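You operate a simulated robot arm through the tools that you are given. There is no shell and no other tool.

The job below is to be done with a simulated two-armed robot. You get a single attempt, and the scene is never put back.

TASK
Drain the cooler into the sink and sponge the stain off its floor.
Fine: leave the drain plug on the drainer; put the pink sponge back. What is to be rubbed or washed off counts as gone when no trace of it is left.
Where things are to end (x, y in the base frame): drain plug within 0.06 m of [0.46, 0.51].
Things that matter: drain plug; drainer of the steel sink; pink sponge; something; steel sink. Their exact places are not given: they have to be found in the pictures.

It is judged by the outcome, as a careful person would: the job done as asked, and still so three seconds after it is handed in. It fails if anything else is knocked over, pushed out of place, dropped, spilled or broken.

THE ROBOT
Two 6-joint arms with two-finger parallel grippers on one trunk, on a base that drives. Base frame: it is fixed to the floor where the robot stands at the start and does not move with it; the origin is under the middle of the robot, x ahead of it, y to its left, z up; the surface under the hand at the start is at about z = 0.85. Lengths are in m, angles in degrees, forces in N, time in s.
The left shoulder is at the start at [0.08, 0.216, 1.558], the right one opposite. With the tool pointing down near the work surface each hand reaches from about 0.1 to 0.7 m from the robot's upright axis, wherever it stands, measured 20 degrees to its own side. Places, roughly: drain plug (4x4x9 cm) [0.5, 0.2, 0.9]; drainer of the steel sink [0.6, 0.5, 0.9]; steel sink [0.6, 0.3, 0.6]. Payload 3.43 kg a hand.
The TCP of each hand is the grasp point between the finger pads, 0.03 m short of the fingertips. In the tool frame z runs along the fingers and y along their closing line. The gripper opens to 0.094 m. The fingers are 0.028 m wide and 0.01 m thick; the gripper's body (0.05 by 0.096 m) begins 0.055 m behind the TCP.
Orientation is that of the tool frame in the base frame, as a unit quaternion [w, x, y, z]. With the fingers straight down and closing along the base's y, the tool's x points along the base's -x, its y along +y and its z along -z.

THE INTERFACE
- The arms move only by the tool send_rows. It takes "left_increments", "right_increments" or both (then of equal length, played together; a hand with none holds still); each is a list of rows, each a list of 2 entries, a list of its own where there are three numbers: the shift along the tool's x, y, z in units of 20 mm (1.0 is 20 mm), then the turn, a rotation vector about the tool's x, y, z in units of 4 degrees (1.0 is 4 degrees). In form: [[[tx, ty, tz], [wx, wy, wz]], ...]. A call has 1 to 20 rows; each row shifts and turns the commanded pose from where the row before left it, along the tool's axes as they then stand. "left_hand" and "right_hand" are, for a hand that has rows, the gripper command, from -1 (shut) to 1 (fully open), values between in proportion, set as the call begins (left out, the last holds). A call with a number of a shift or a turn outside -1 to 1 is refused whole. Each row takes 0.2 s and may step no farther than 0.05 m and 8.6 degrees from the row before; otherwise, or with a gripper value out of range, the whole call is refused. Where a pose cannot be reached the arm comes as near as it can. A force on the tool above 40 N (or 10 N above the force at the start of the call, whichever is more), or a blocked arm, ends the call early, and 0.2 s more pass. Each finger travels about 0.072 m/s and halts on what it meets, pressing with about 34 N; the grip force reading is that of the motor and also rises with nothing between the fingers. The clock runs only during rows and for 0.2 s after the last one: add rows that do not move to give the fingers time. The reply holds the time, the measured pose of the TCP, the force on the tool along the base axes, the opening and the grip force, in the units named above and with some noise, with the torque about the TCP (base axes, N m) and any sound that the robot's microphone picked up.
- Cameras (640 x 400 px; columns grow to the right, rows downward): "scene" is now at [0.0894, 0.0261, 1.703]; the picture's right is [0.40, -0.92, 0.00], its down [-0.80, -0.35, -0.50] and it looks along [0.46, 0.20, -0.87] (base axes); focal length 262 px, centre (320, 200). "left" rides on the left gripper at [0.076, -0.014, -0.103] in its tool frame; the picture's right is [0.18, 0.98, 0.00], its down [-0.75, 0.14, -0.64] and it looks along [-0.63, 0.12, 0.77] (tool axes); focal length 243 px, centre (320, 200). "right" rides on the right gripper at [0.076, 0.014, -0.102] in its tool frame; the picture's right is [-0.18, 0.98, 0.00], its down [-0.75, -0.14, -0.64] and it looks along [-0.63, -0.12, 0.77] (tool axes); focal length 243 px, centre (320, 200).
- grab_frame(camera): a new picture of that camera. The clock stands still meanwhile.
- raise_lower(by): slides the trunk up (or, below 0, down) by that many m; the arms and the scene camera ride with it, the base frame stays. It gives what a move gives, with no picture.
- roll_base(legs): drives the robot by 1 to 6 legs, each [ahead, left, turn to the left] in m, m and degrees, along the robot's own axes; the way and the turn of a leg run together, so that a leg with both is an arc; at most 1.5 m and 180 degrees a leg. The arms and the cameras ride along, it lands a little off, and it stops where it bumps. It gives what a move gives.
- head_to(pan, tilt): turns the head with the scene camera to pan (to the left, within 86 degrees either way) and tilt (down, from -29 to 69), counted from straight ahead of the robot. It gives what a move gives.
- measure_at(camera, pixels): there is no depth. For up to 12 entries [column, row, z] of the newest picture of that camera ("zoom" is the newest enlarged one), the place [x, y] in the base frame at which the ray of that pixel passes the height z, good to about 0.002 m. The clock stands still meanwhile.
- zoom(camera, box): a new picture of the part [left, top, right, bottom] of that camera's present view, enlarged. The clock stands still meanwhile.
- sign_off(): hands the job in; it is judged then, once.

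Unless the task says otherwise, let go and move clear before handing in.

The tools are called after "Call:" as a command line: name --argument value ..., lists and objects as JSON in quotes. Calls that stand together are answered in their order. send_rows: Moves the arms, as the interface text tells. Its arguments: {"type":"object","properties":{"left_increments":{"type":"array","items":{"type":"array"}},"left_hand":{"type":"number"},"right_increments":{"type":"array","items":{"type":"array"}},"right_hand":{"type":"number"}},"required":[]} The other tools are called the same way: raise_lower (by) slides the trunk up or down; roll_base (legs) drives the base; head_to (pan, tilt) turns the head that bears the scene camera; grab_frame (camera) takes a picture; measure_at (camera, pixels) gives the place at which the rays of pixels pass given heights; zoom (camera, box) takes an enlarged picture of a part of a camera's view; sign_off () hands the job in.

At the start:

```text
time_s: 0.0
left_position: [0.264, 0.2851, 0.9989]
left_orientation: [0.0, 0.0, 1.0, 0.0]
left_ft_force: [0.4, -0.2, 0.1]
left_wrist_torque: [0.02, 0.01, 0.01]
left_gripper_width: 0.094
left_grasp_force: 0.2
right_position: [0.603, 0.0171, 1.1014]
right_orientation: [0.0, -0.001, 1.0, 0.001]
right_ft_force: [0.2, 0.7, 0.0]
right_wrist_torque: [-0.05, -0.02, 0.0]
right_gripper_width: 0.0941
right_grasp_force: 0.2
trunk travel left (down, up): [-0.788, 0.052]
robot x, y, heading: [0.0025, 0.0016, -0.2]
head pan, tilt: [23.5, 60.2]
```

scene: 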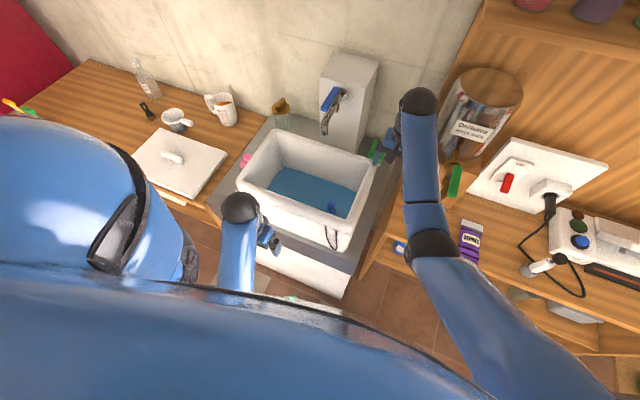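
right: 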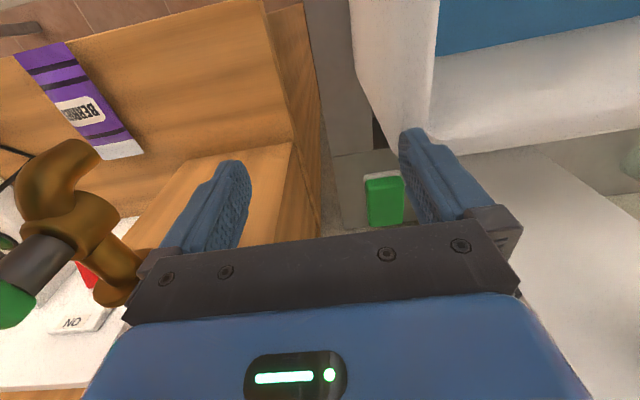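
left: 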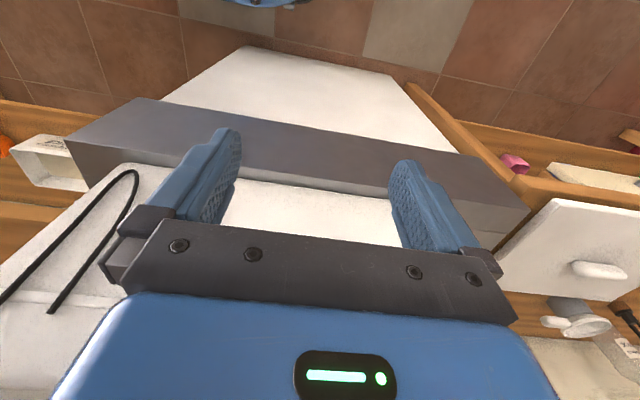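

The scene shows a white cooler with blue water standing in the sink (about px 240-375, 130-250), a dark thing near (332,210), pink object near (246,160). I'll zoom in to see the details.

Call:
zoom --camera "scene" --box '[220, 100, 400, 280]'

Call:
zoom --camera "scene" --box '[110, 50, 310, 250]'

Call:
zoom --camera "scene" --box '[360, 60, 640, 300]'

```text
2.22 times, centred on (310, 190) of scene
```

zoom: 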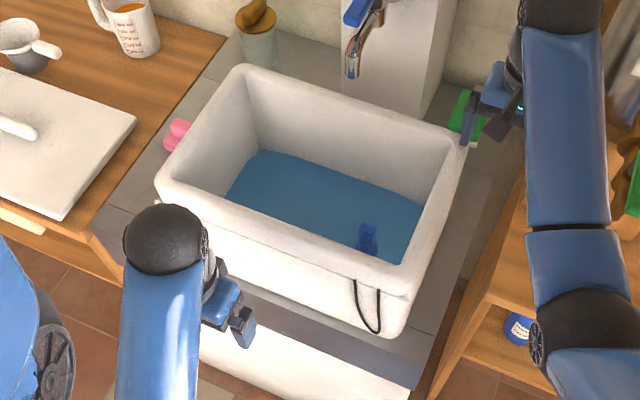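

```text
2.00 times, centred on (210, 150) of scene
```

zoom: 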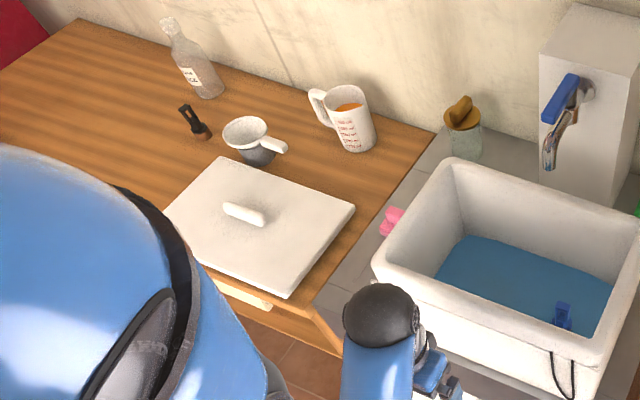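

```text
1.67 times, centred on (500, 180) of scene
```

zoom: 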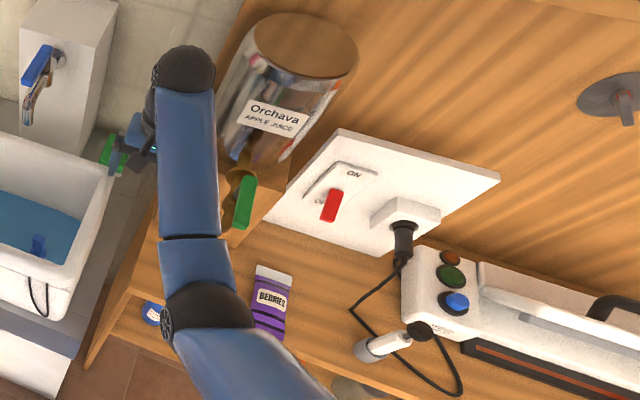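

The plug seems to be the blue piece standing in the water at scene (331,208), a pink thing lies left of the cooler at (247,160), and a green one right of it. I'll measure these, and zoom closer.

Call:
zoom --camera "scene" --box '[290, 170, 370, 250]'

Call:
zoom --camera "scene" --box '[220, 110, 300, 190]'

Call:
measure_at --camera "scene" --pixels '[[331, 200, 0.93], [331, 212, 0.88], [247, 160, 0.87], [375, 152, 0.87], [237, 184, 1.05], [347, 234, 1.05], [377, 160, 1.05], [277, 130, 1.05], [270, 195, 0.9], [341, 297, 0.85], [202, 200, 0.85], [263, 117, 0.85]]'

```text
5.00 times, centred on (330, 210) of scene
```

zoom: 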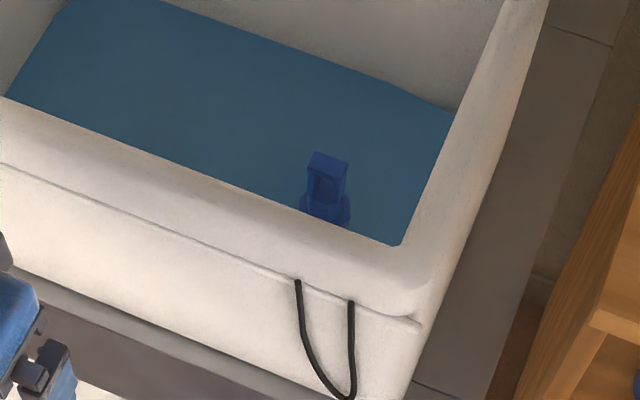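

```text
5.00 times, centred on (260, 150) of scene
```

zoom: 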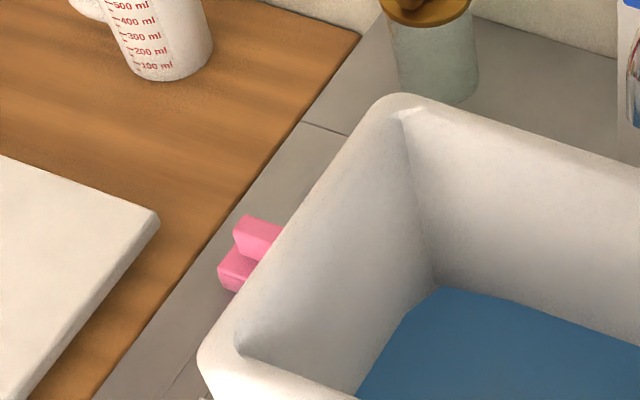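

```text
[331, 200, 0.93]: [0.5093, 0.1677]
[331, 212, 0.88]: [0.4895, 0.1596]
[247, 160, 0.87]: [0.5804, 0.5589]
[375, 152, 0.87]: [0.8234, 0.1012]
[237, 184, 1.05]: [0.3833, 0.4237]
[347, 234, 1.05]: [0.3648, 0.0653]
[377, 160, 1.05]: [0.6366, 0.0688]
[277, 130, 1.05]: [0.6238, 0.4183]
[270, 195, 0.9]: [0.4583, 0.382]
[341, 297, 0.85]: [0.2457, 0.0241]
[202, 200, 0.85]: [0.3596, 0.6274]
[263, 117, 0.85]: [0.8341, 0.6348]
```

The rim measures about x 0.365–0.637, y 0.07–0.42 at an assumed height; I need its true height and a better look at the pink thing at left-camera (515,162). I'll zoom in on the wrist cameras.

Call:
zoom --camera "left" --box '[440, 100, 640, 300]'

Call:
zoom --camera "left" --box '[0, 60, 240, 400]'

Call:
zoom --camera "right" --box '[300, 0, 640, 240]'

```text
2.00 times, centred on (540, 200) of left
```

zoom: 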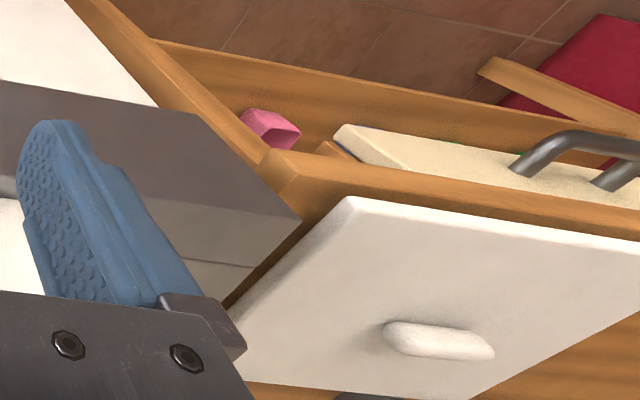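

```text
1.18 times, centred on (120, 230) of left
```

zoom: 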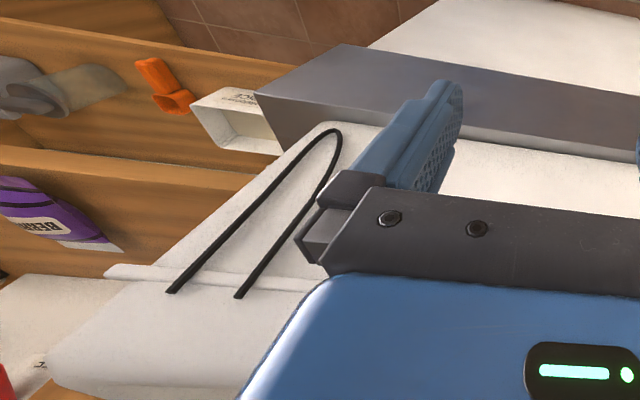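

```text
1.67 times, centred on (470, 120) of right
```

zoom: 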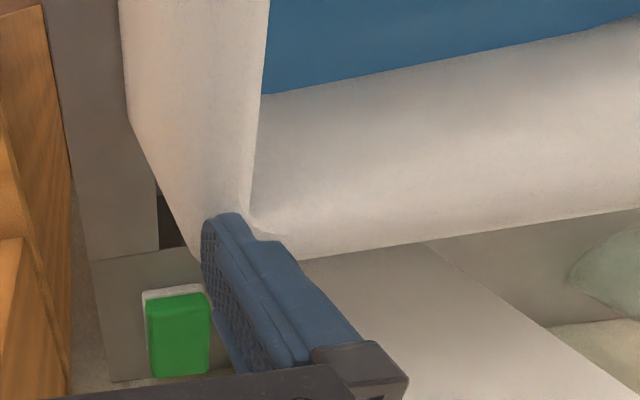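

The pink sponge is on the drainer at about (0.58, 0.56); the other pink thing is on a shelf below. I'll raise the left hand well above the rim and over the cooler to look in.

Call:
send_rows --left_increments '[[[0, 0, -1], [0, 0, 0]], [[0, 0, -1], [0, 0, 0]], [[0, 0, -1], [0, 0, 0]], [[0, 0, -1], [0, 0, 0]], [[0, 0, -1], [0, 0, 0]], [[0, 0, -1], [0, 0, 0]], [[0, 0, -1], [0, 0, 0]], [[0, 0, -1], [0, 0, 0]], [[0, 0, -1], [0, 0, 0]], [[0, 0, -1], [0, 0, 0]], [[0, 0, -1], [0, 0, 0]], [[0, 0, -1], [0, 0, 0]], [[0, 0, -1], [0, 0, 0]]]'

Call:
grab_frame --camera "left"

```text
time_s: 2.8
left_position: [0.2388, 0.2752, 1.0312]
left_orientation: [0.023, 0.008, 1.0, 0.01]
left_ft_force: [0.7, -0.5, -0.2]
left_wrist_torque: [0.0, 0.02, -0.03]
left_gripper_width: 0.0939
left_grasp_force: 0.1
left hand out of reach, approached as far as the arm can: row 1, 2, 3, 4, 5, 6, 7, 8, 9, 10, 11, 12, 13
right_position: [0.6034, 0.0152, 1.1006]
right_orientation: [0.0, 0.001, 1.0, 0.0]
right_ft_force: [-0.2, 0.0, 0.1]
right_wrist_torque: [-0.04, -0.02, 0.0]
right_gripper_width: 0.0937
right_grasp_force: 0.0
trunk travel left (down, up): [-0.788, 0.052]
robot x, y, heading: [0.0004, 0.0026, -0.0]
head pan, tilt: [23.5, 60.2]
```

```text
taken
```

left: 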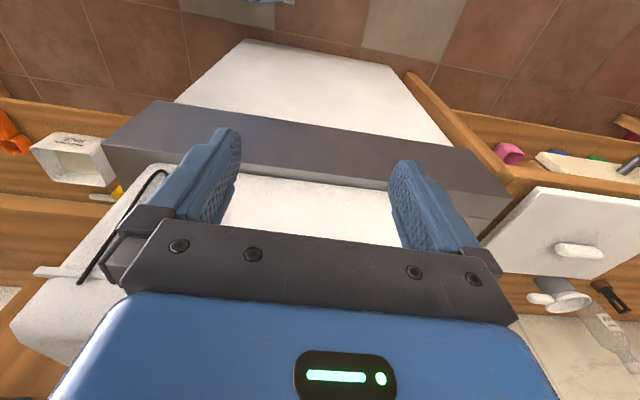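

The arm cannot go much higher in close with the tool down. I'll raise the trunk and then test where the commanded pose stands with a small move outwards.

Call:
raise_lower --by 0.05

Call:
send_rows --left_increments '[[[0, 0, 0], [0, 0, 0]]]'

```text
time_s: 3.7
left_position: [0.2345, 0.2717, 1.0801]
left_orientation: [0.018, 0.011, 1.0, 0.007]
left_ft_force: [-0.8, 0.2, -0.4]
left_wrist_torque: [0.01, 0.03, -0.01]
left_gripper_width: 0.0938
left_grasp_force: 0.1
right_position: [0.6027, 0.0167, 1.1513]
right_orientation: [0.0, -0.001, 1.0, 0.001]
right_ft_force: [0.1, -0.5, 0.2]
right_wrist_torque: [-0.02, 0.01, 0.02]
right_gripper_width: 0.0941
right_grasp_force: 0.1
trunk travel left (down, up): [-0.838, 0.002]
robot x, y, heading: [-0.0003, 0.0012, 0.1]
head pan, tilt: [23.5, 60.2]
```

```text
time_s: 4.1
left_position: [0.2333, 0.2718, 1.0801]
left_orientation: [0.016, 0.011, 1.0, 0.007]
left_ft_force: [0.8, -1.2, -0.8]
left_wrist_torque: [0.06, -0.01, 0.0]
left_gripper_width: 0.094
left_grasp_force: 0.1
right_position: [0.6025, 0.0153, 1.1515]
right_orientation: [-0.001, 0.0, 1.0, -0.001]
right_ft_force: [-0.3, 0.8, -0.2]
right_wrist_torque: [0.0, -0.03, 0.01]
right_gripper_width: 0.094
right_grasp_force: 0.0
trunk travel left (down, up): [-0.838, 0.002]
robot x, y, heading: [-0.0018, -0.0003, 0.0]
head pan, tilt: [23.5, 60.2]
```

I'll triangulate the rim height from fresh scene and left views before crossing the rim.

Call:
zoom --camera "scene" --box '[300, 180, 380, 260]'

Call:
grab_frame --camera "left"

Call:
zoom --camera "left" --box '[0, 100, 200, 380]'

```text
5.00 times, centred on (340, 220) of scene
```

zoom: 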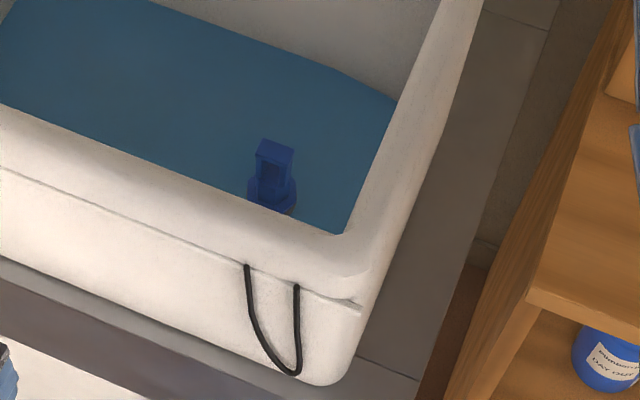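

```text
taken
```

left: 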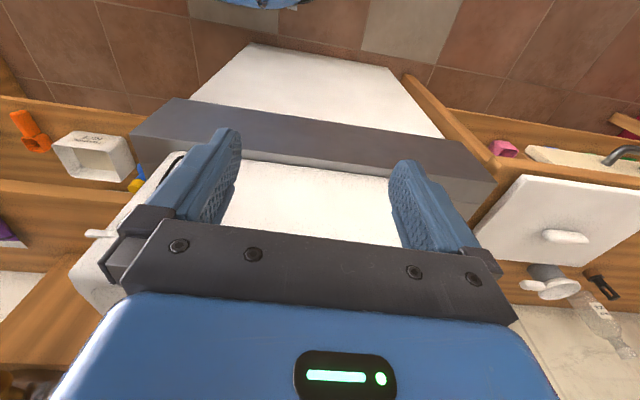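

```text
1.43 times, centred on (100, 240) of left
```

zoom: 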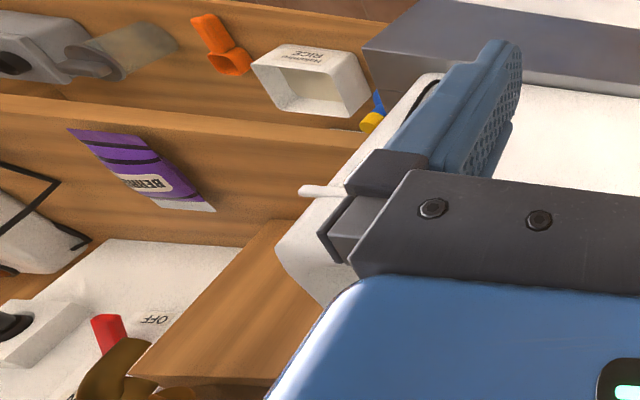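

Triangulating the lip's end: left (90,233) vs scene (347.6,241), and the front-right bottom/top corners.

Call:
measure_at --camera "left" --pixels '[[88, 233, 0.9], [88, 233, 0.95], [88, 233, 1.0], [88, 233, 1.05], [72, 272, 0.95], [72, 272, 1.0], [72, 272, 1.05], [72, 272, 1.1]]'

Call:
grab_frame --camera "scene"

Call:
measure_at --camera "scene" --pixels '[[347.6, 241, 0.9], [347.6, 241, 0.95], [347.6, 241, 1.0], [347.6, 241, 1.05], [349, 233, 0.95], [349, 233, 1.0], [349, 233, 1.05], [349, 233, 1.1]]'

```text
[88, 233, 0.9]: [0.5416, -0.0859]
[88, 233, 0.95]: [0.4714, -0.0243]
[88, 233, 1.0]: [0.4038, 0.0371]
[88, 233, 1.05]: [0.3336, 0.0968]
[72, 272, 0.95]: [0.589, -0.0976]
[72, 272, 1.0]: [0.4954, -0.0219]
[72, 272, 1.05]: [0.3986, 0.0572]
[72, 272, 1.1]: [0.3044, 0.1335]
```

```text
taken
```

scene: 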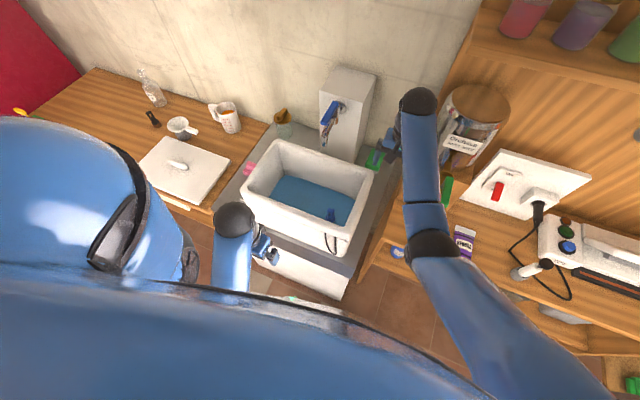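

```text
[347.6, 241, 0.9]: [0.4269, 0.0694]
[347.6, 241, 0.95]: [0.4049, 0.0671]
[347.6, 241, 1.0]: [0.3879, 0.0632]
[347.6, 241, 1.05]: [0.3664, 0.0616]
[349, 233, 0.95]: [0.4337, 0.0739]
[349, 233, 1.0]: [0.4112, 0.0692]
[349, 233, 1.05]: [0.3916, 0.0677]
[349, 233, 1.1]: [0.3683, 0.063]
```

The rim stands at about z 1.06 (front right corner about (0.39,0.065)), so fingertips must pass above 1.08. I'll test if the left hand gets higher a bit farther out, still in front of the cooler.

Call:
send_rows --left_increments '[[[-1, 0, -0.5], [0, 0, 0]], [[-1, 0, -0.5], [0, 0, 0]], [[-1, 0, -0.5], [0, 0, 0]], [[0, 0, 0], [0, 0, 0]]]'

```text
time_s: 5.1
left_position: [0.2615, 0.2643, 1.0594]
left_orientation: [0.004, 0.0, 1.0, 0.001]
left_ft_force: [0.1, -0.2, -0.2]
left_wrist_torque: [-0.01, -0.02, 0.04]
left_gripper_width: 0.094
left_grasp_force: 0.1
left hand out of reach, approached as far as the arm can: row 1, 2, 3
right_position: [0.6026, 0.0165, 1.1517]
right_orientation: [0.0, -0.001, 1.0, 0.0]
right_ft_force: [-0.1, 0.5, -0.6]
right_wrist_torque: [-0.01, 0.02, 0.03]
right_gripper_width: 0.0942
right_grasp_force: 0.1
trunk travel left (down, up): [-0.838, 0.002]
robot x, y, heading: [-0.0027, 0.001, 0.1]
head pan, tilt: [23.5, 60.2]
```

With the tool down the hand is too close in to rise. I plan to back the base off and shift left; first I look around the floor to be sure it is free.

Call:
head_to --pan 80 --tilt 45

Call:
grab_frame --camera "scene"

```text
time_s: 6.4
left_position: [0.2638, 0.2649, 1.0602]
left_orientation: [0.003, 0.001, 1.0, 0.002]
left_ft_force: [1.2, -0.5, -0.4]
left_wrist_torque: [0.03, 0.02, 0.02]
left_gripper_width: 0.0942
left_grasp_force: 0.2
right_position: [0.603, 0.0151, 1.1516]
right_orientation: [0.0, 0.0, 1.0, 0.0]
right_ft_force: [-1.1, 0.1, -0.1]
right_wrist_torque: [0.01, 0.0, 0.01]
right_gripper_width: 0.0941
right_grasp_force: 0.0
trunk travel left (down, up): [-0.838, 0.002]
robot x, y, heading: [0.0011, -0.0026, 0.0]
head pan, tilt: [80.0, 45.0]
```

```text
taken
```

scene: 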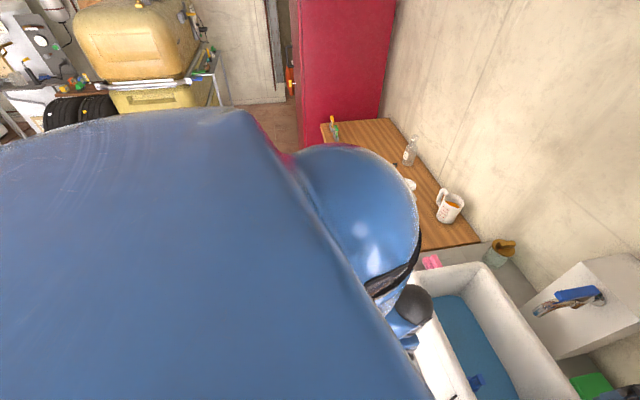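

The surroundings look clear. I'll back off 0.15 m and go left 0.15 m (right hand's tips at 1.12 stay above the rim at 1.06), then look with both wrist cameras.

Call:
roll_base --legs '[[-0.15, 0, 0], [0, 0.15, 0]]'

Call:
head_to --pan 10 --tilt 55

Call:
grab_frame --camera "right"

Call:
grab_frame --camera "scene"

Call:
grab_frame --camera "left"

```text
time_s: 8.7
left_position: [0.11, 0.4118, 1.0616]
left_orientation: [0.005, 0.001, 1.0, 0.004]
left_ft_force: [-0.4, -0.7, 0.0]
left_wrist_torque: [0.01, 0.02, 0.01]
left_gripper_width: 0.0943
left_grasp_force: 0.0
right_position: [0.4493, 0.1629, 1.1517]
right_orientation: [0.001, 0.001, 1.0, 0.001]
right_ft_force: [0.1, 0.0, 0.4]
right_wrist_torque: [0.03, 0.02, 0.04]
right_gripper_width: 0.094
right_grasp_force: 0.1
trunk travel left (down, up): [-0.838, 0.002]
robot x, y, heading: [-0.1508, 0.1516, 0.0]
head pan, tilt: [80.0, 45.0]
```

```text
time_s: 10.2
left_position: [0.1109, 0.4155, 1.0603]
left_orientation: [0.004, 0.001, 1.0, 0.003]
left_ft_force: [0.1, 0.8, 0.8]
left_wrist_torque: [0.0, 0.01, 0.0]
left_gripper_width: 0.0943
left_grasp_force: 0.1
right_position: [0.4519, 0.1669, 1.1516]
right_orientation: [0.0, 0.001, 1.0, -0.001]
right_ft_force: [0.9, 0.1, -0.3]
right_wrist_torque: [0.02, 0.02, 0.0]
right_gripper_width: 0.0943
right_grasp_force: 0.0
trunk travel left (down, up): [-0.838, 0.002]
robot x, y, heading: [-0.1511, 0.1523, -0.2]
head pan, tilt: [10.0, 55.0]
```

```text
taken
```

right: 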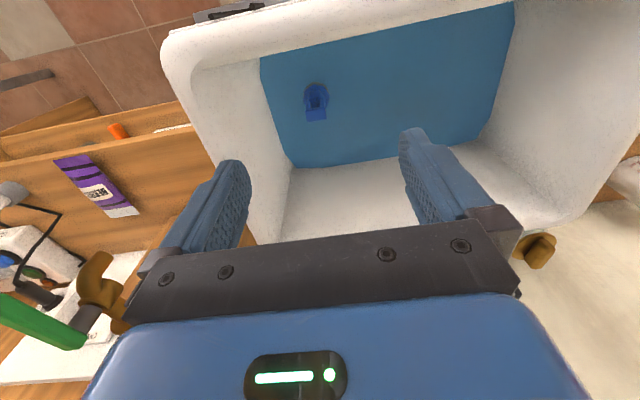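

```text
taken
```

scene: 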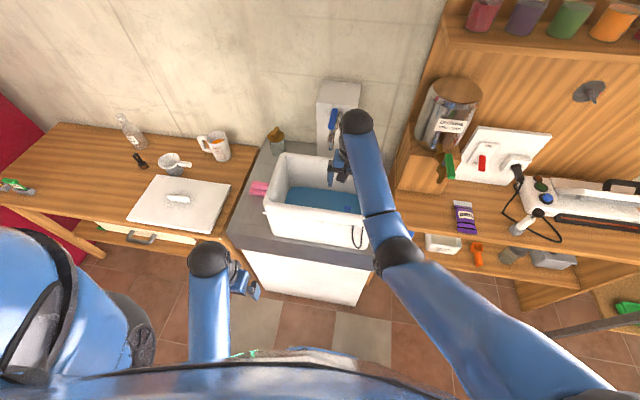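

```text
taken
```

left: 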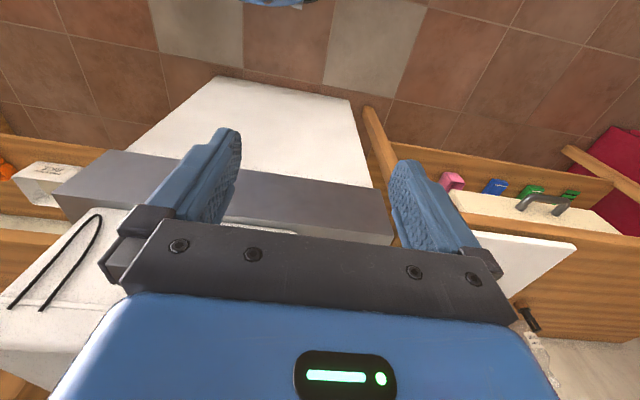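

The right camera shows the plug at (316,100) in the water. The left view shows pink, blue and green pieces at (450-570,185); I'll zoom in on them, on the pink piece near the cooler, and on the plug.

Call:
zoom --camera "left" --box '[430, 160, 590, 230]'

Call:
zoom --camera "scene" --box '[230, 150, 310, 210]'

Call:
zoom --camera "right" --box '[250, 40, 410, 140]'

Call:
zoom --camera "right" --box '[140, -60, 680, 260]'

```text
4.00 times, centred on (510, 195) of left
```

zoom: 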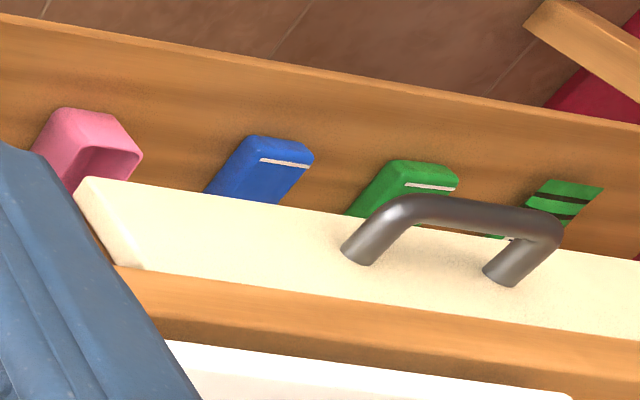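

```text
6.67 times, centred on (270, 180) of scene
```

zoom: 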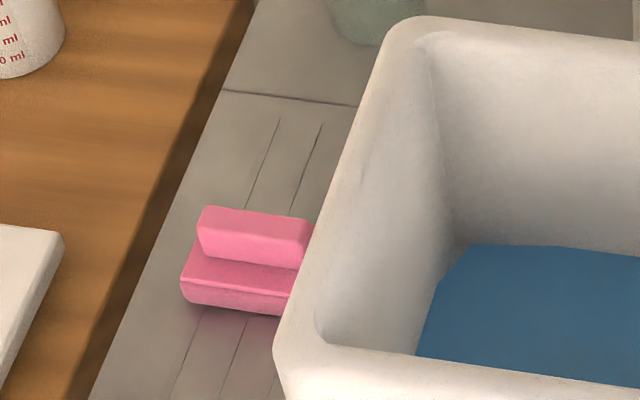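

```text
4.00 times, centred on (330, 90) of right
```

zoom: 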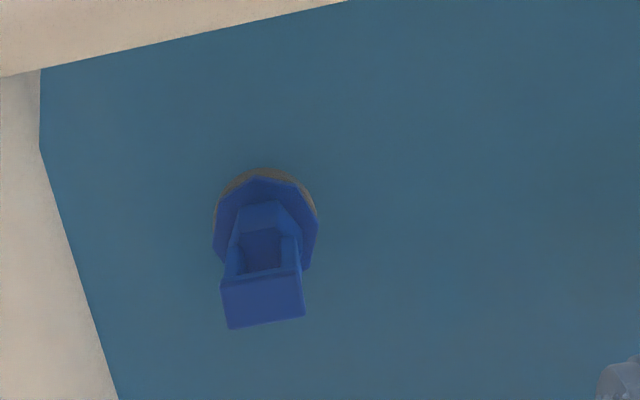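

```text
refused: -60 is not a number from 0 to 400
```

The pink sponge is a block with a grip ridge on the drainer left of the cooler; the plug has an upright loop handle over a round flange. I'll triangulate the plug's handle and the sponge using scene and right views.

Call:
zoom --camera "scene" --box '[325, 190, 373, 220]'

Call:
measure_at --camera "right" --pixels '[[316.2, 115.7, 0.88], [316.2, 115.7, 0.92], [316.2, 115.7, 0.96], [316.2, 115.7, 1.0], [316, 95, 0.84], [316, 95, 0.87], [316, 95, 0.9]]'

Call:
measure_at --camera "scene" --pixels '[[350, 206, 0.88], [350, 206, 0.92], [350, 206, 0.96], [350, 206, 1.0], [258, 185, 0.9]]'

```text
13.33 times, centred on (349, 205) of scene
```

zoom: 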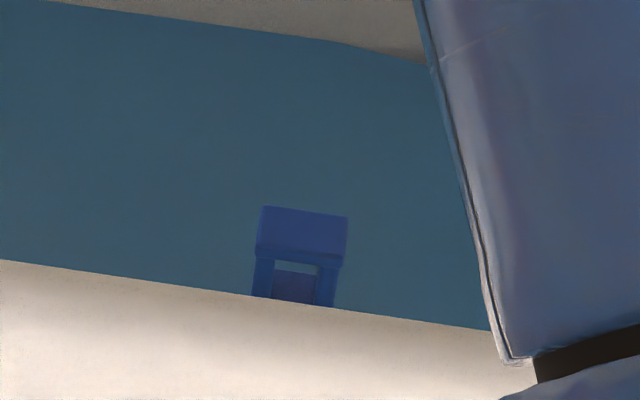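

```text
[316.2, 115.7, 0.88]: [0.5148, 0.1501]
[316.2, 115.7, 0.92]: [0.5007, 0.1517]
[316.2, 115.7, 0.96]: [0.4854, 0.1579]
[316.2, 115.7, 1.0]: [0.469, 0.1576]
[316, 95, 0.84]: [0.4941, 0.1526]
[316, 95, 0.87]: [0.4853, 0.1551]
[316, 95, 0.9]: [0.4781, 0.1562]
```

```text
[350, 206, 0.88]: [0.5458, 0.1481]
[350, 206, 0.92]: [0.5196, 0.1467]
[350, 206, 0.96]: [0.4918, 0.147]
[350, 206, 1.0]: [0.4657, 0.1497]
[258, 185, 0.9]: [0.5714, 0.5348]
```

Call:
measure_at --camera "zoom" --pixels '[[303, 230, 0.92], [303, 230, 0.94], [303, 230, 0.96], [303, 230, 0.98], [260, 230, 0.95], [345, 240, 0.95]]'

Call:
measure_at --camera "right" --pixels '[[316.2, 115.7, 0.94], [316.2, 115.7, 0.95], [316.2, 115.7, 0.97], [316.2, 115.7, 0.98], [306.5, 116.5, 0.95], [325.7, 114, 0.95]]'

```text
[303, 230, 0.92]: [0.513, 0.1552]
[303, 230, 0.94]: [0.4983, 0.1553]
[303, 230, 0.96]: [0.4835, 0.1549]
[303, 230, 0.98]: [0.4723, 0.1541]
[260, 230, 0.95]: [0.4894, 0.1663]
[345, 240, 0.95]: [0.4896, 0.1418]
```

```text
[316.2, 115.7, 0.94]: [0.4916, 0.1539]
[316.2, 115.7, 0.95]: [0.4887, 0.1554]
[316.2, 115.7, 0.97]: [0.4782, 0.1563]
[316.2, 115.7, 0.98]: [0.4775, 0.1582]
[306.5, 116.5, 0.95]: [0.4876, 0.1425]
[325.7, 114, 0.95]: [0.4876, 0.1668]
```

The plug's handle top is at about (0.487, 0.155, 0.955), 0.024 m wide in y; that suits a grip closing along y. I'll park the right hand away to the right and extend the left hand in front of the cooler while rising.

Call:
send_rows --left_increments '[[[-1, 0, 0], [0, 0, 0]], [[-1, 0, 0], [0, 0, 0]], [[-1, 0, 0], [0, 0, 0]], [[-1, 0, 0], [0, 0, 0]], [[-1, 0, 0], [0, 0, 0]], [[-1, 0, 0], [0, 0, 0]], [[-1, 0, 0], [0, 0, 0]], [[-0.5, 0, 0], [0, 0, 0]], [[0, 0, -1], [0, 0, 0]], [[0, 0, -1], [0, 0, 0]], [[0, 0, -1], [0, 0, 0]], [[0, 0, -1], [0, 0, 0]], [[0, 0, 0], [0, 0, 0]], [[0, 0, 0], [0, 0, 0]], [[0, 0, 0], [0, 0, 0]]]' --right_increments '[[[0.2, -1, 0], [0, 0, 0]], [[0.2, -1, 0], [0, 0, 0]], [[0.2, -1, 0], [0, 0, 0]], [[0.2, -1, 0], [0, 0, 0]], [[0.2, -1, 0], [0, 0, 0]], [[0.2, -1, 0], [0, 0, 0]], [[0.2, -1, 0], [0, 0, 0]], [[0.2, -1, 0], [0, 0, 0]], [[0.2, -1, 0], [0, 0, 0]], [[0.2, -1, 0], [0, 0, 0]], [[0.2, -1, 0], [0, 0, 0]], [[0.2, -1, 0], [0, 0, 0]], [[0.2, -1, 0], [0, 0, 0]], [[0.2, -1, 0], [0, 0, 0]], [[0.2, -1, 0], [0, 0, 0]]]'

Call:
grab_frame --camera "scene"

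Call:
grab_frame --camera "left"

```text
time_s: 13.3
left_position: [0.2582, 0.4136, 1.042]
left_orientation: [0.005, 0.001, 1.0, 0.002]
left_ft_force: [-0.5, -0.1, -0.4]
left_wrist_torque: [0.0, 0.04, 0.0]
left_gripper_width: 0.094
left_grasp_force: 0.0
left hand out of reach, approached as far as the arm can: row 1, 2, 3, 4, 6, 9, 10, 11, 12
right_position: [0.4324, -0.1251, 1.1021]
right_orientation: [0.002, 0.001, 1.0, 0.0]
right_ft_force: [-0.1, 0.7, 0.3]
right_wrist_torque: [-0.06, 0.02, -0.02]
right_gripper_width: 0.0941
right_grasp_force: 0.0
right hand out of reach, approached as far as the arm can: row 1, 2, 3, 4, 5, 6, 7, 8, 9, 11, 13, 15
trunk travel left (down, up): [-0.838, 0.002]
robot x, y, heading: [-0.1517, 0.1498, -0.1]
head pan, tilt: [10.0, 55.0]
```

```text
taken
```

scene: 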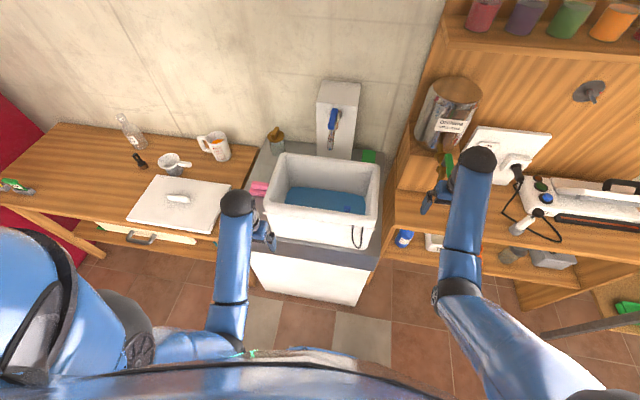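

```text
taken
```

left: 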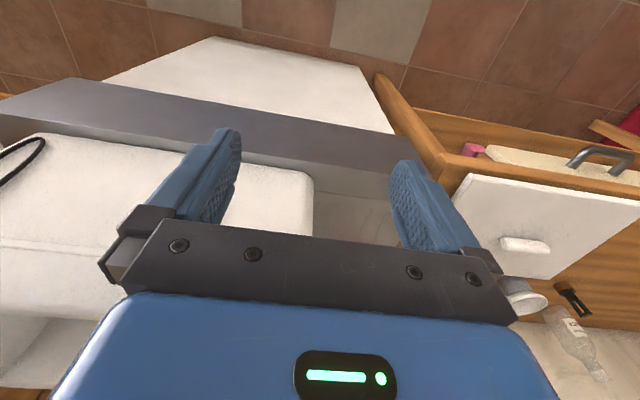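

The hand can only go high at greater distance from the shoulder (≥0.5 m). I'll go around by the left: over to y≈0.52, ahead over the drainer while rising, then check the height before crossing over the rim.

Call:
send_rows --left_increments '[[[0, 1, 0], [0, 0, 0]], [[0, 1, 0], [0, 0, 0]], [[0, 1, 0], [0, 0, 0]], [[0, 1, 0], [0, 0, 0]], [[0, 1, 0], [0, 0, 0]], [[-1, 0, 0], [0, 0, 0]], [[-1, 0, 0], [0, 0, 0]], [[-1, 0, 0], [0, 0, 0]], [[-1, 0, 0], [0, 0, 0]], [[-1, 0, 0], [0, 0, 0]], [[-1, 0, 0], [0, 0, 0]], [[-1, 0, -0.5], [0, 0, 0]], [[-1, 0, -1], [0, 0, 0]], [[-1, 0, -1], [0, 0, 0]], [[-1, 0, -1], [0, 0, 0]], [[-0.5, 0, -1], [0, 0, 0]], [[-0.5, 0, -1], [0, 0, 0]], [[0, 0, 0], [0, 0, 0]]]'

Call:
grab_frame --camera "scene"

Call:
grab_frame --camera "left"

```text
time_s: 17.1
left_position: [0.4778, 0.5133, 1.1537]
left_orientation: [0.004, 0.0, 1.0, 0.002]
left_ft_force: [0.0, -1.2, -1.5]
left_wrist_torque: [0.0, 0.02, 0.02]
left_gripper_width: 0.0939
left_grasp_force: 0.1
right_position: [0.4334, -0.1236, 1.1028]
right_orientation: [0.001, 0.0, 1.0, 0.0]
right_ft_force: [-0.5, -0.4, -0.5]
right_wrist_torque: [-0.02, -0.01, -0.02]
right_gripper_width: 0.0939
right_grasp_force: 0.0
trunk travel left (down, up): [-0.838, 0.002]
robot x, y, heading: [-0.1541, 0.155, 0.1]
head pan, tilt: [10.0, 55.0]
```

```text
taken
```

scene: 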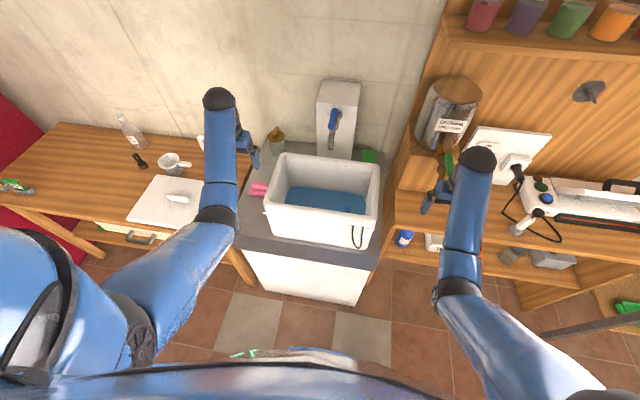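

```text
taken
```

left: 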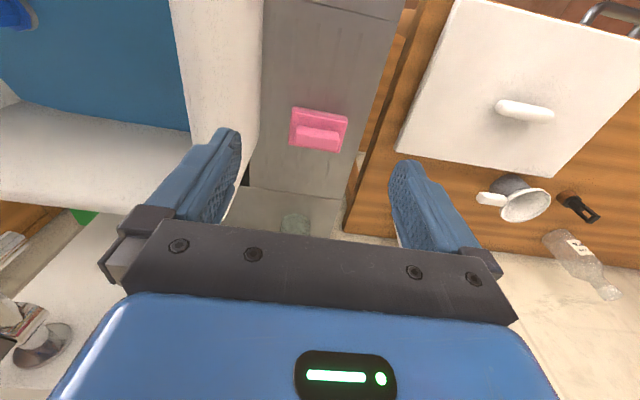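

The left hand is at (0.478,0.513,1.154), clear. The sponge shows at left (318,130); I'll zoom and measure it now, then move over the cooler.

Call:
zoom --camera "left" --box '[270, 90, 366, 160]'

Call:
measure_at --camera "zoom" --pixels '[[320, 200, 0.86], [320, 200, 0.88], [320, 200, 0.9]]'

Call:
zoom --camera "scene" --box '[230, 170, 290, 210]'

```text
5.71 times, centred on (318, 125) of left
```

zoom: 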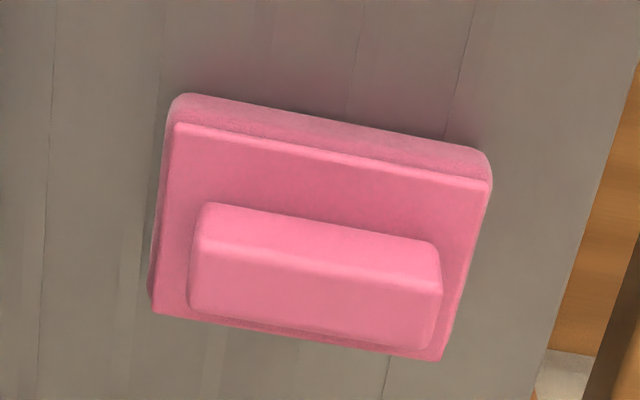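

```text
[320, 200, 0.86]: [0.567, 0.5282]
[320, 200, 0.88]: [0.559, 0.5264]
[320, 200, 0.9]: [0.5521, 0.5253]
```

```text
10.00 times, centred on (260, 190) of scene
```

zoom: 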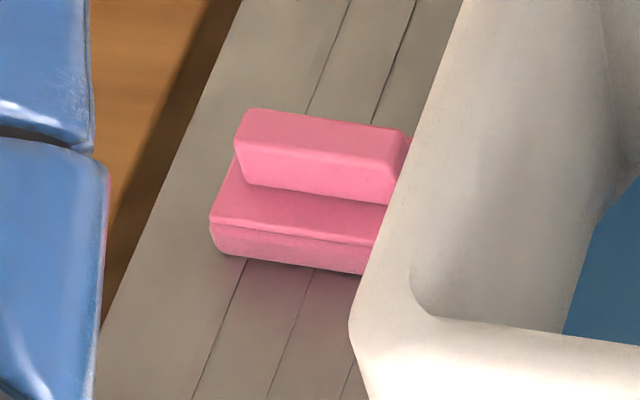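

The sponge (about 0.09 × 0.06 m, long side along y, grip ridge on top) lies squarely at about (0.56, 0.527). Now I carry the left hand over the cooler to above the plug.

Call:
send_rows --left_increments '[[[0, -1, 0], [0, 0, 0]], [[0, -1, 0], [0, 0, 0]], [[0, -1, 0], [0, 0, 0]], [[0, -1, 0], [0, 0, 0]], [[0, -1, 0], [0, 0, 0]], [[0, -1, 0], [0, 0, 0]], [[0, -1, 0], [0, 0, 0]], [[0, -1, 0], [0, 0, 0]], [[0, -1, 0], [0, 0, 0]], [[0, -1, 0], [0, 0, 0]], [[0, -1, 0], [0, 0, 0]], [[0, -1, 0], [0, 0, 0]], [[0, -1, 0], [0, 0, 0]], [[0, -1, 0], [0, 0, 0]], [[0, -1, 0], [0, 0, 0]], [[0, -1, 0], [0, 0, 0]], [[0, -1, 0], [0, 0, 0]], [[0, -0.9, 0], [0, 0, 0]]]'

Call:
grab_frame --camera "left"

Call:
grab_frame --camera "scene"

```text
time_s: 20.9
left_position: [0.4829, 0.1559, 1.1459]
left_orientation: [0.004, 0.0, 1.0, 0.002]
left_ft_force: [-0.3, -0.4, 0.5]
left_wrist_torque: [-0.03, 0.0, 0.0]
left_gripper_width: 0.0939
left_grasp_force: 0.1
left hand out of reach, approached as far as the arm can: row 1, 2, 4
right_position: [0.4329, -0.1252, 1.1008]
right_orientation: [0.001, 0.001, 1.0, -0.001]
right_ft_force: [0.4, -0.2, -0.7]
right_wrist_torque: [0.02, -0.04, 0.03]
right_gripper_width: 0.094
right_grasp_force: 0.1
trunk travel left (down, up): [-0.838, 0.002]
robot x, y, heading: [-0.1489, 0.1497, 0.2]
head pan, tilt: [10.0, 55.0]
```

```text
taken
```

left: 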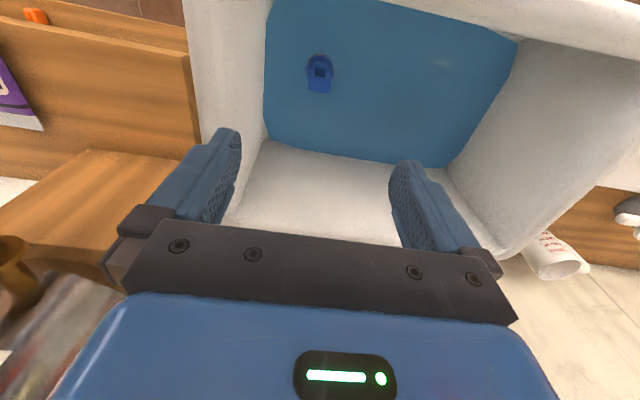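

```text
taken
```

scene: 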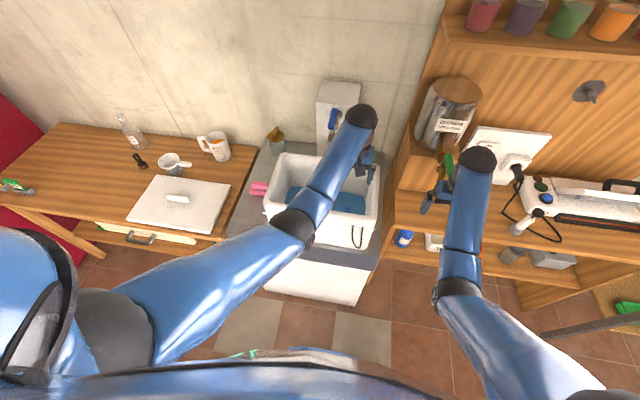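

The hand is above the cooler; the plug is at left (319,75). I zoom and measure it.

Call:
zoom --camera "left" --box '[295, 45, 345, 105]'

Call:
measure_at --camera "left" --pixels '[[319, 87, 0.94], [319, 87, 0.955], [319, 75, 0.88]]'

```text
6.67 times, centred on (320, 75) of left
```

zoom: 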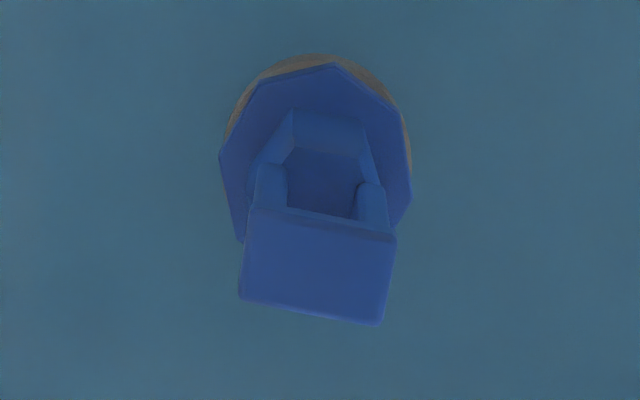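

```text
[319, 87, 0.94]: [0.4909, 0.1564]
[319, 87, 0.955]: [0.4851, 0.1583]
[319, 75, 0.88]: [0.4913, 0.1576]
```

The plug stands upright at about (0.484, 0.157), handle top z≈0.957. I measure the clearance of the right inner wall before lowering.

Call:
measure_at --camera "left" --pixels '[[265, 90, 0.9], [265, 90, 0.93], [265, 90, 0.96], [240, 40, 1.05], [268, 10, 0.93], [265, 138, 0.93], [447, 166, 0.93], [517, 42, 0.93], [400, 5, 0.93]]'

Call:
send_rows --left_increments '[[[0, 0, 1], [0, 0, 0]], [[0, 0, 1], [0, 0, 0]], [[0, 0, 1], [0, 0, 0]], [[0, 0, 1], [0, 0, 0]], [[0, 0, 0], [0, 0, 0]]]' --left_hand 0.3

Call:
grab_frame --camera "left"

```text
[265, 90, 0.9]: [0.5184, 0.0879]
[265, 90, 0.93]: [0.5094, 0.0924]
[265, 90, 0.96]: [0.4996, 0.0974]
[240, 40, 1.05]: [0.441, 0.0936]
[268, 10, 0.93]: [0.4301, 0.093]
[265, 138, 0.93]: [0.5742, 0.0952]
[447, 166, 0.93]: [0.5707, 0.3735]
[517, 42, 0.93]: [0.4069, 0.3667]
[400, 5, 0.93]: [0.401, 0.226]
```

```text
time_s: 22.1
left_position: [0.4841, 0.1589, 1.0659]
left_orientation: [0.003, 0.0, 1.0, 0.002]
left_ft_force: [0.1, -0.5, -0.6]
left_wrist_torque: [-0.02, 0.02, 0.02]
left_gripper_width: 0.0614
left_grasp_force: 0.1
right_position: [0.4332, -0.1241, 1.1001]
right_orientation: [0.001, 0.0, 1.0, 0.001]
right_ft_force: [0.1, 0.0, -0.6]
right_wrist_torque: [0.01, -0.07, 0.02]
right_gripper_width: 0.0942
right_grasp_force: 0.1
trunk travel left (down, up): [-0.838, 0.002]
robot x, y, heading: [-0.1519, 0.1557, -0.2]
head pan, tilt: [10.0, 55.0]
```

```text
taken
```

left: 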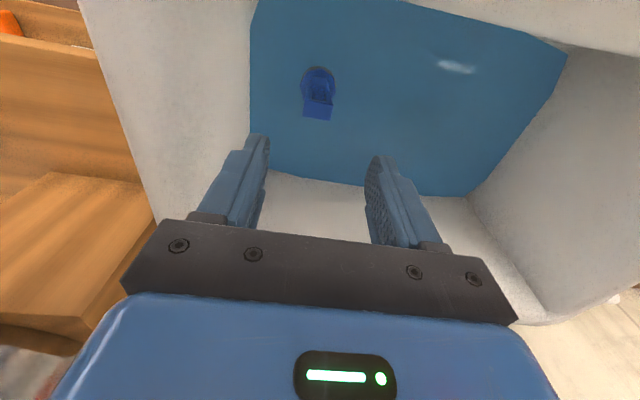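

Interior is about x 0.40–0.575, y 0.093–0.37. Plug top now at left (318,112); checking alignment and then lowering.

Call:
zoom --camera "left" --box '[290, 55, 350, 130]'

Call:
measure_at --camera "left" --pixels '[[318, 112, 0.94], [318, 112, 0.955], [318, 80, 0.88], [320, 75, 0.88]]'

```text
5.33 times, centred on (320, 92) of left
```

zoom: 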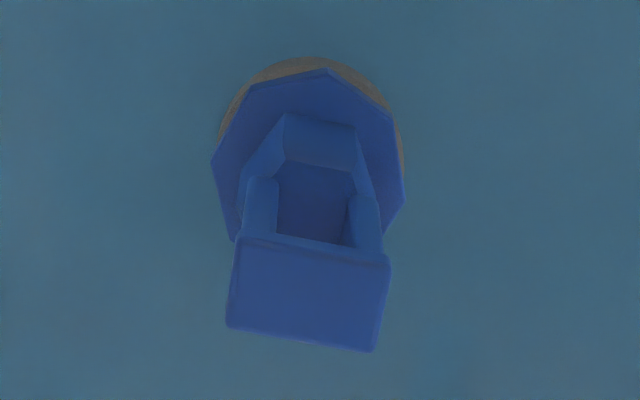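

```text
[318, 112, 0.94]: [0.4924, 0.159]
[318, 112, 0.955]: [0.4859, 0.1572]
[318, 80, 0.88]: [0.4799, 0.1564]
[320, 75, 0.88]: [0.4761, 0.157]
```

Alignment is good (plug ≈ (0.484,0.157), hand (0.484,0.159)). Lowering to z≈0.936.

Call:
send_rows --left_increments '[[[0, -0.1, 1], [0, 0, 0]], [[0, 0, 1], [0, 0, 0]], [[0, 0, 1], [0, 0, 0]], [[0, 0, 1], [0, 0, 0]], [[0, 0, 1], [0, 0, 0]], [[0, 0, 1], [0, 0, 0]], [[0, 0, 0.5], [0, 0, 0]], [[0, 0, 0], [0, 0, 0]]]'

Call:
grab_frame --camera "left"

```text
time_s: 23.4
left_position: [0.4854, 0.1559, 0.9722]
left_orientation: [0.01, 0.0, 1.0, -0.001]
left_ft_force: [-11.9, 3.4, 19.8]
left_wrist_torque: [-0.43, 0.74, -0.34]
left_gripper_width: 0.0609
left_grasp_force: 0.0
left hand out of reach, approached as far as the arm can: row 6
right_position: [0.4281, -0.1227, 1.1039]
right_orientation: [0.003, 0.0, 1.0, -0.001]
right_ft_force: [1.0, -0.6, 0.0]
right_wrist_torque: [0.03, 0.04, 0.03]
right_gripper_width: 0.0938
right_grasp_force: 0.0
trunk travel left (down, up): [-0.838, 0.002]
robot x, y, heading: [-0.1518, 0.1547, -0.1]
head pan, tilt: [10.0, 55.0]
stopped in row 6 (left hand): the force on the tool passed its limit at 49 N (the readings are from after the stop); the commanded pose is now the measured one
```

```text
taken
```

left: 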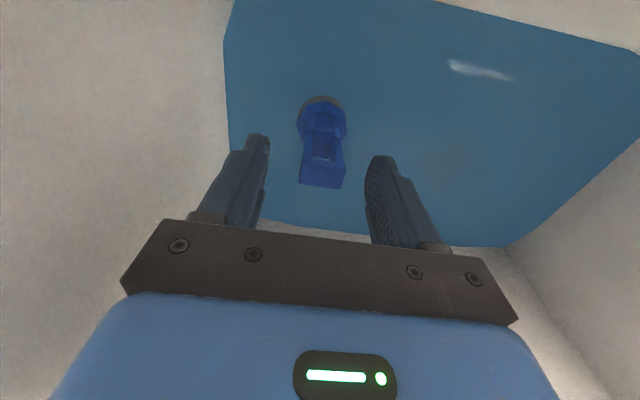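

A contact stopped the descent at z 0.972 with force up and back (-12,3,20), presumably the wrist/forearm on the front rim. I'll check in the scene camera.

Call:
zoom --camera "scene" --box '[250, 90, 410, 250]'

Call:
zoom --camera "right" --box '[320, 0, 640, 260]'

```text
2.50 times, centred on (330, 170) of scene
```

zoom: 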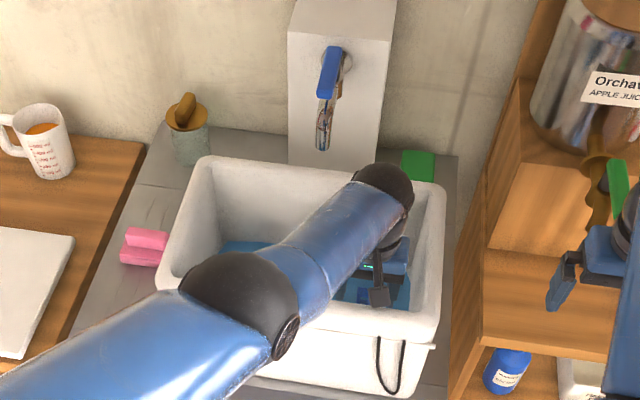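

```text
1.54 times, centred on (480, 130) of right
```

zoom: 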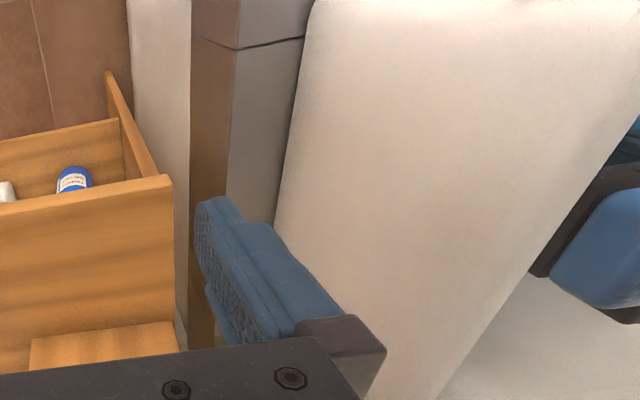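

I'll back off upward a bit to release the contact and work out where the elbow is.

Call:
send_rows --left_increments '[[[0, 0, -1], [0, 0, 0]], [[0, 0, -0.5], [0, 0, 0]]]'

Call:
grab_frame --camera "scene"

Call:
measure_at --camera "scene" --pixels '[[298, 210, 1.05], [298, 210, 1.1], [298, 210, 1.15], [298, 210, 1.2], [298, 210, 1.3], [298, 210, 1.4], [355, 166, 1.1], [355, 166, 1.15], [355, 166, 1.2], [355, 166, 1.25]]'

```text
time_s: 24.1
left_position: [0.4892, 0.1546, 0.9992]
left_orientation: [0.01, 0.0, 1.0, -0.001]
left_ft_force: [0.1, -0.1, 0.2]
left_wrist_torque: [-0.02, -0.03, 0.01]
left_gripper_width: 0.0613
left_grasp_force: 0.0
right_position: [0.4314, -0.1236, 1.1021]
right_orientation: [0.002, 0.0, 1.0, 0.0]
right_ft_force: [-0.1, 1.1, 0.4]
right_wrist_torque: [0.05, -0.02, -0.01]
right_gripper_width: 0.094
right_grasp_force: 0.1
trunk travel left (down, up): [-0.838, 0.002]
robot x, y, heading: [-0.1532, 0.1521, -0.0]
head pan, tilt: [10.0, 55.0]
```

```text
taken
```

scene: 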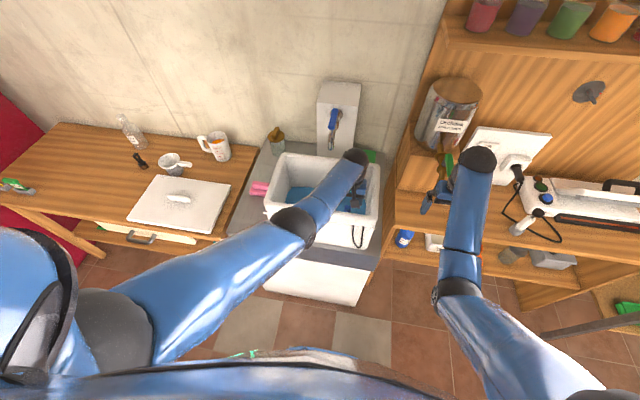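

```text
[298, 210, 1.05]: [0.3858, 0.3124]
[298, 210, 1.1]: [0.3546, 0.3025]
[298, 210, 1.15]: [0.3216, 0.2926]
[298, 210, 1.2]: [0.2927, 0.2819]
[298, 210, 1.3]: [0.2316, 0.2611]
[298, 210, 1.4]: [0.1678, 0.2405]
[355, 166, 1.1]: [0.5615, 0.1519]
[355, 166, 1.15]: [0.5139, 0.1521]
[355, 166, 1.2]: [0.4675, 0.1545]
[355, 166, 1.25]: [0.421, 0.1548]
```

The force/torque reading puts the contact at about x 0.385, z 1.08: the camera housing, which sticks out toward the robot, sat on the front rim. I'll rise to clear and turn the hand 90° so the camera points to +y (into the open part of the cooler), gripping the handle along x.

Call:
send_rows --left_increments '[[[0, 0, -1], [0, 0, 0]], [[0, 0, -1], [0, 0, 0]], [[0, 0, -1], [0, 0, 0]], [[0, 0, -1], [0, 0, 0]], [[0, 0, 0], [0, 0, 1]], [[0, 0, 0], [0, 0, 1]], [[0, 0, 0], [0, 0, 1]], [[0, 0, 0], [0, 0, 1]], [[0, 0, 0], [0, 0, 1]], [[0, 0, 0], [0, 0, 1]], [[0, 0, 0], [0, 0, 1]], [[0, 0, 0], [0, 0, 1]], [[0, 0, 0], [0, 0, 1]], [[0, 0, 0], [0, 0, 1]], [[0, 0, 0], [0, 0, 1]], [[0, 0, 0], [0, 0, 0]]]'

```text
time_s: 27.4
left_position: [0.4887, 0.1549, 1.0783]
left_orientation: [0.009, 0.375, 0.927, 0.003]
left_ft_force: [-0.1, 0.9, 0.9]
left_wrist_torque: [0.02, 0.02, -0.02]
left_gripper_width: 0.0611
left_grasp_force: 0.0
right_position: [0.4335, -0.1237, 1.101]
right_orientation: [0.002, 0.0, 1.0, -0.001]
right_ft_force: [0.2, 0.7, 0.0]
right_wrist_torque: [-0.02, -0.02, -0.01]
right_gripper_width: 0.0943
right_grasp_force: 0.0
trunk travel left (down, up): [-0.838, 0.002]
robot x, y, heading: [-0.152, 0.1549, 0.0]
head pan, tilt: [10.0, 55.0]
```

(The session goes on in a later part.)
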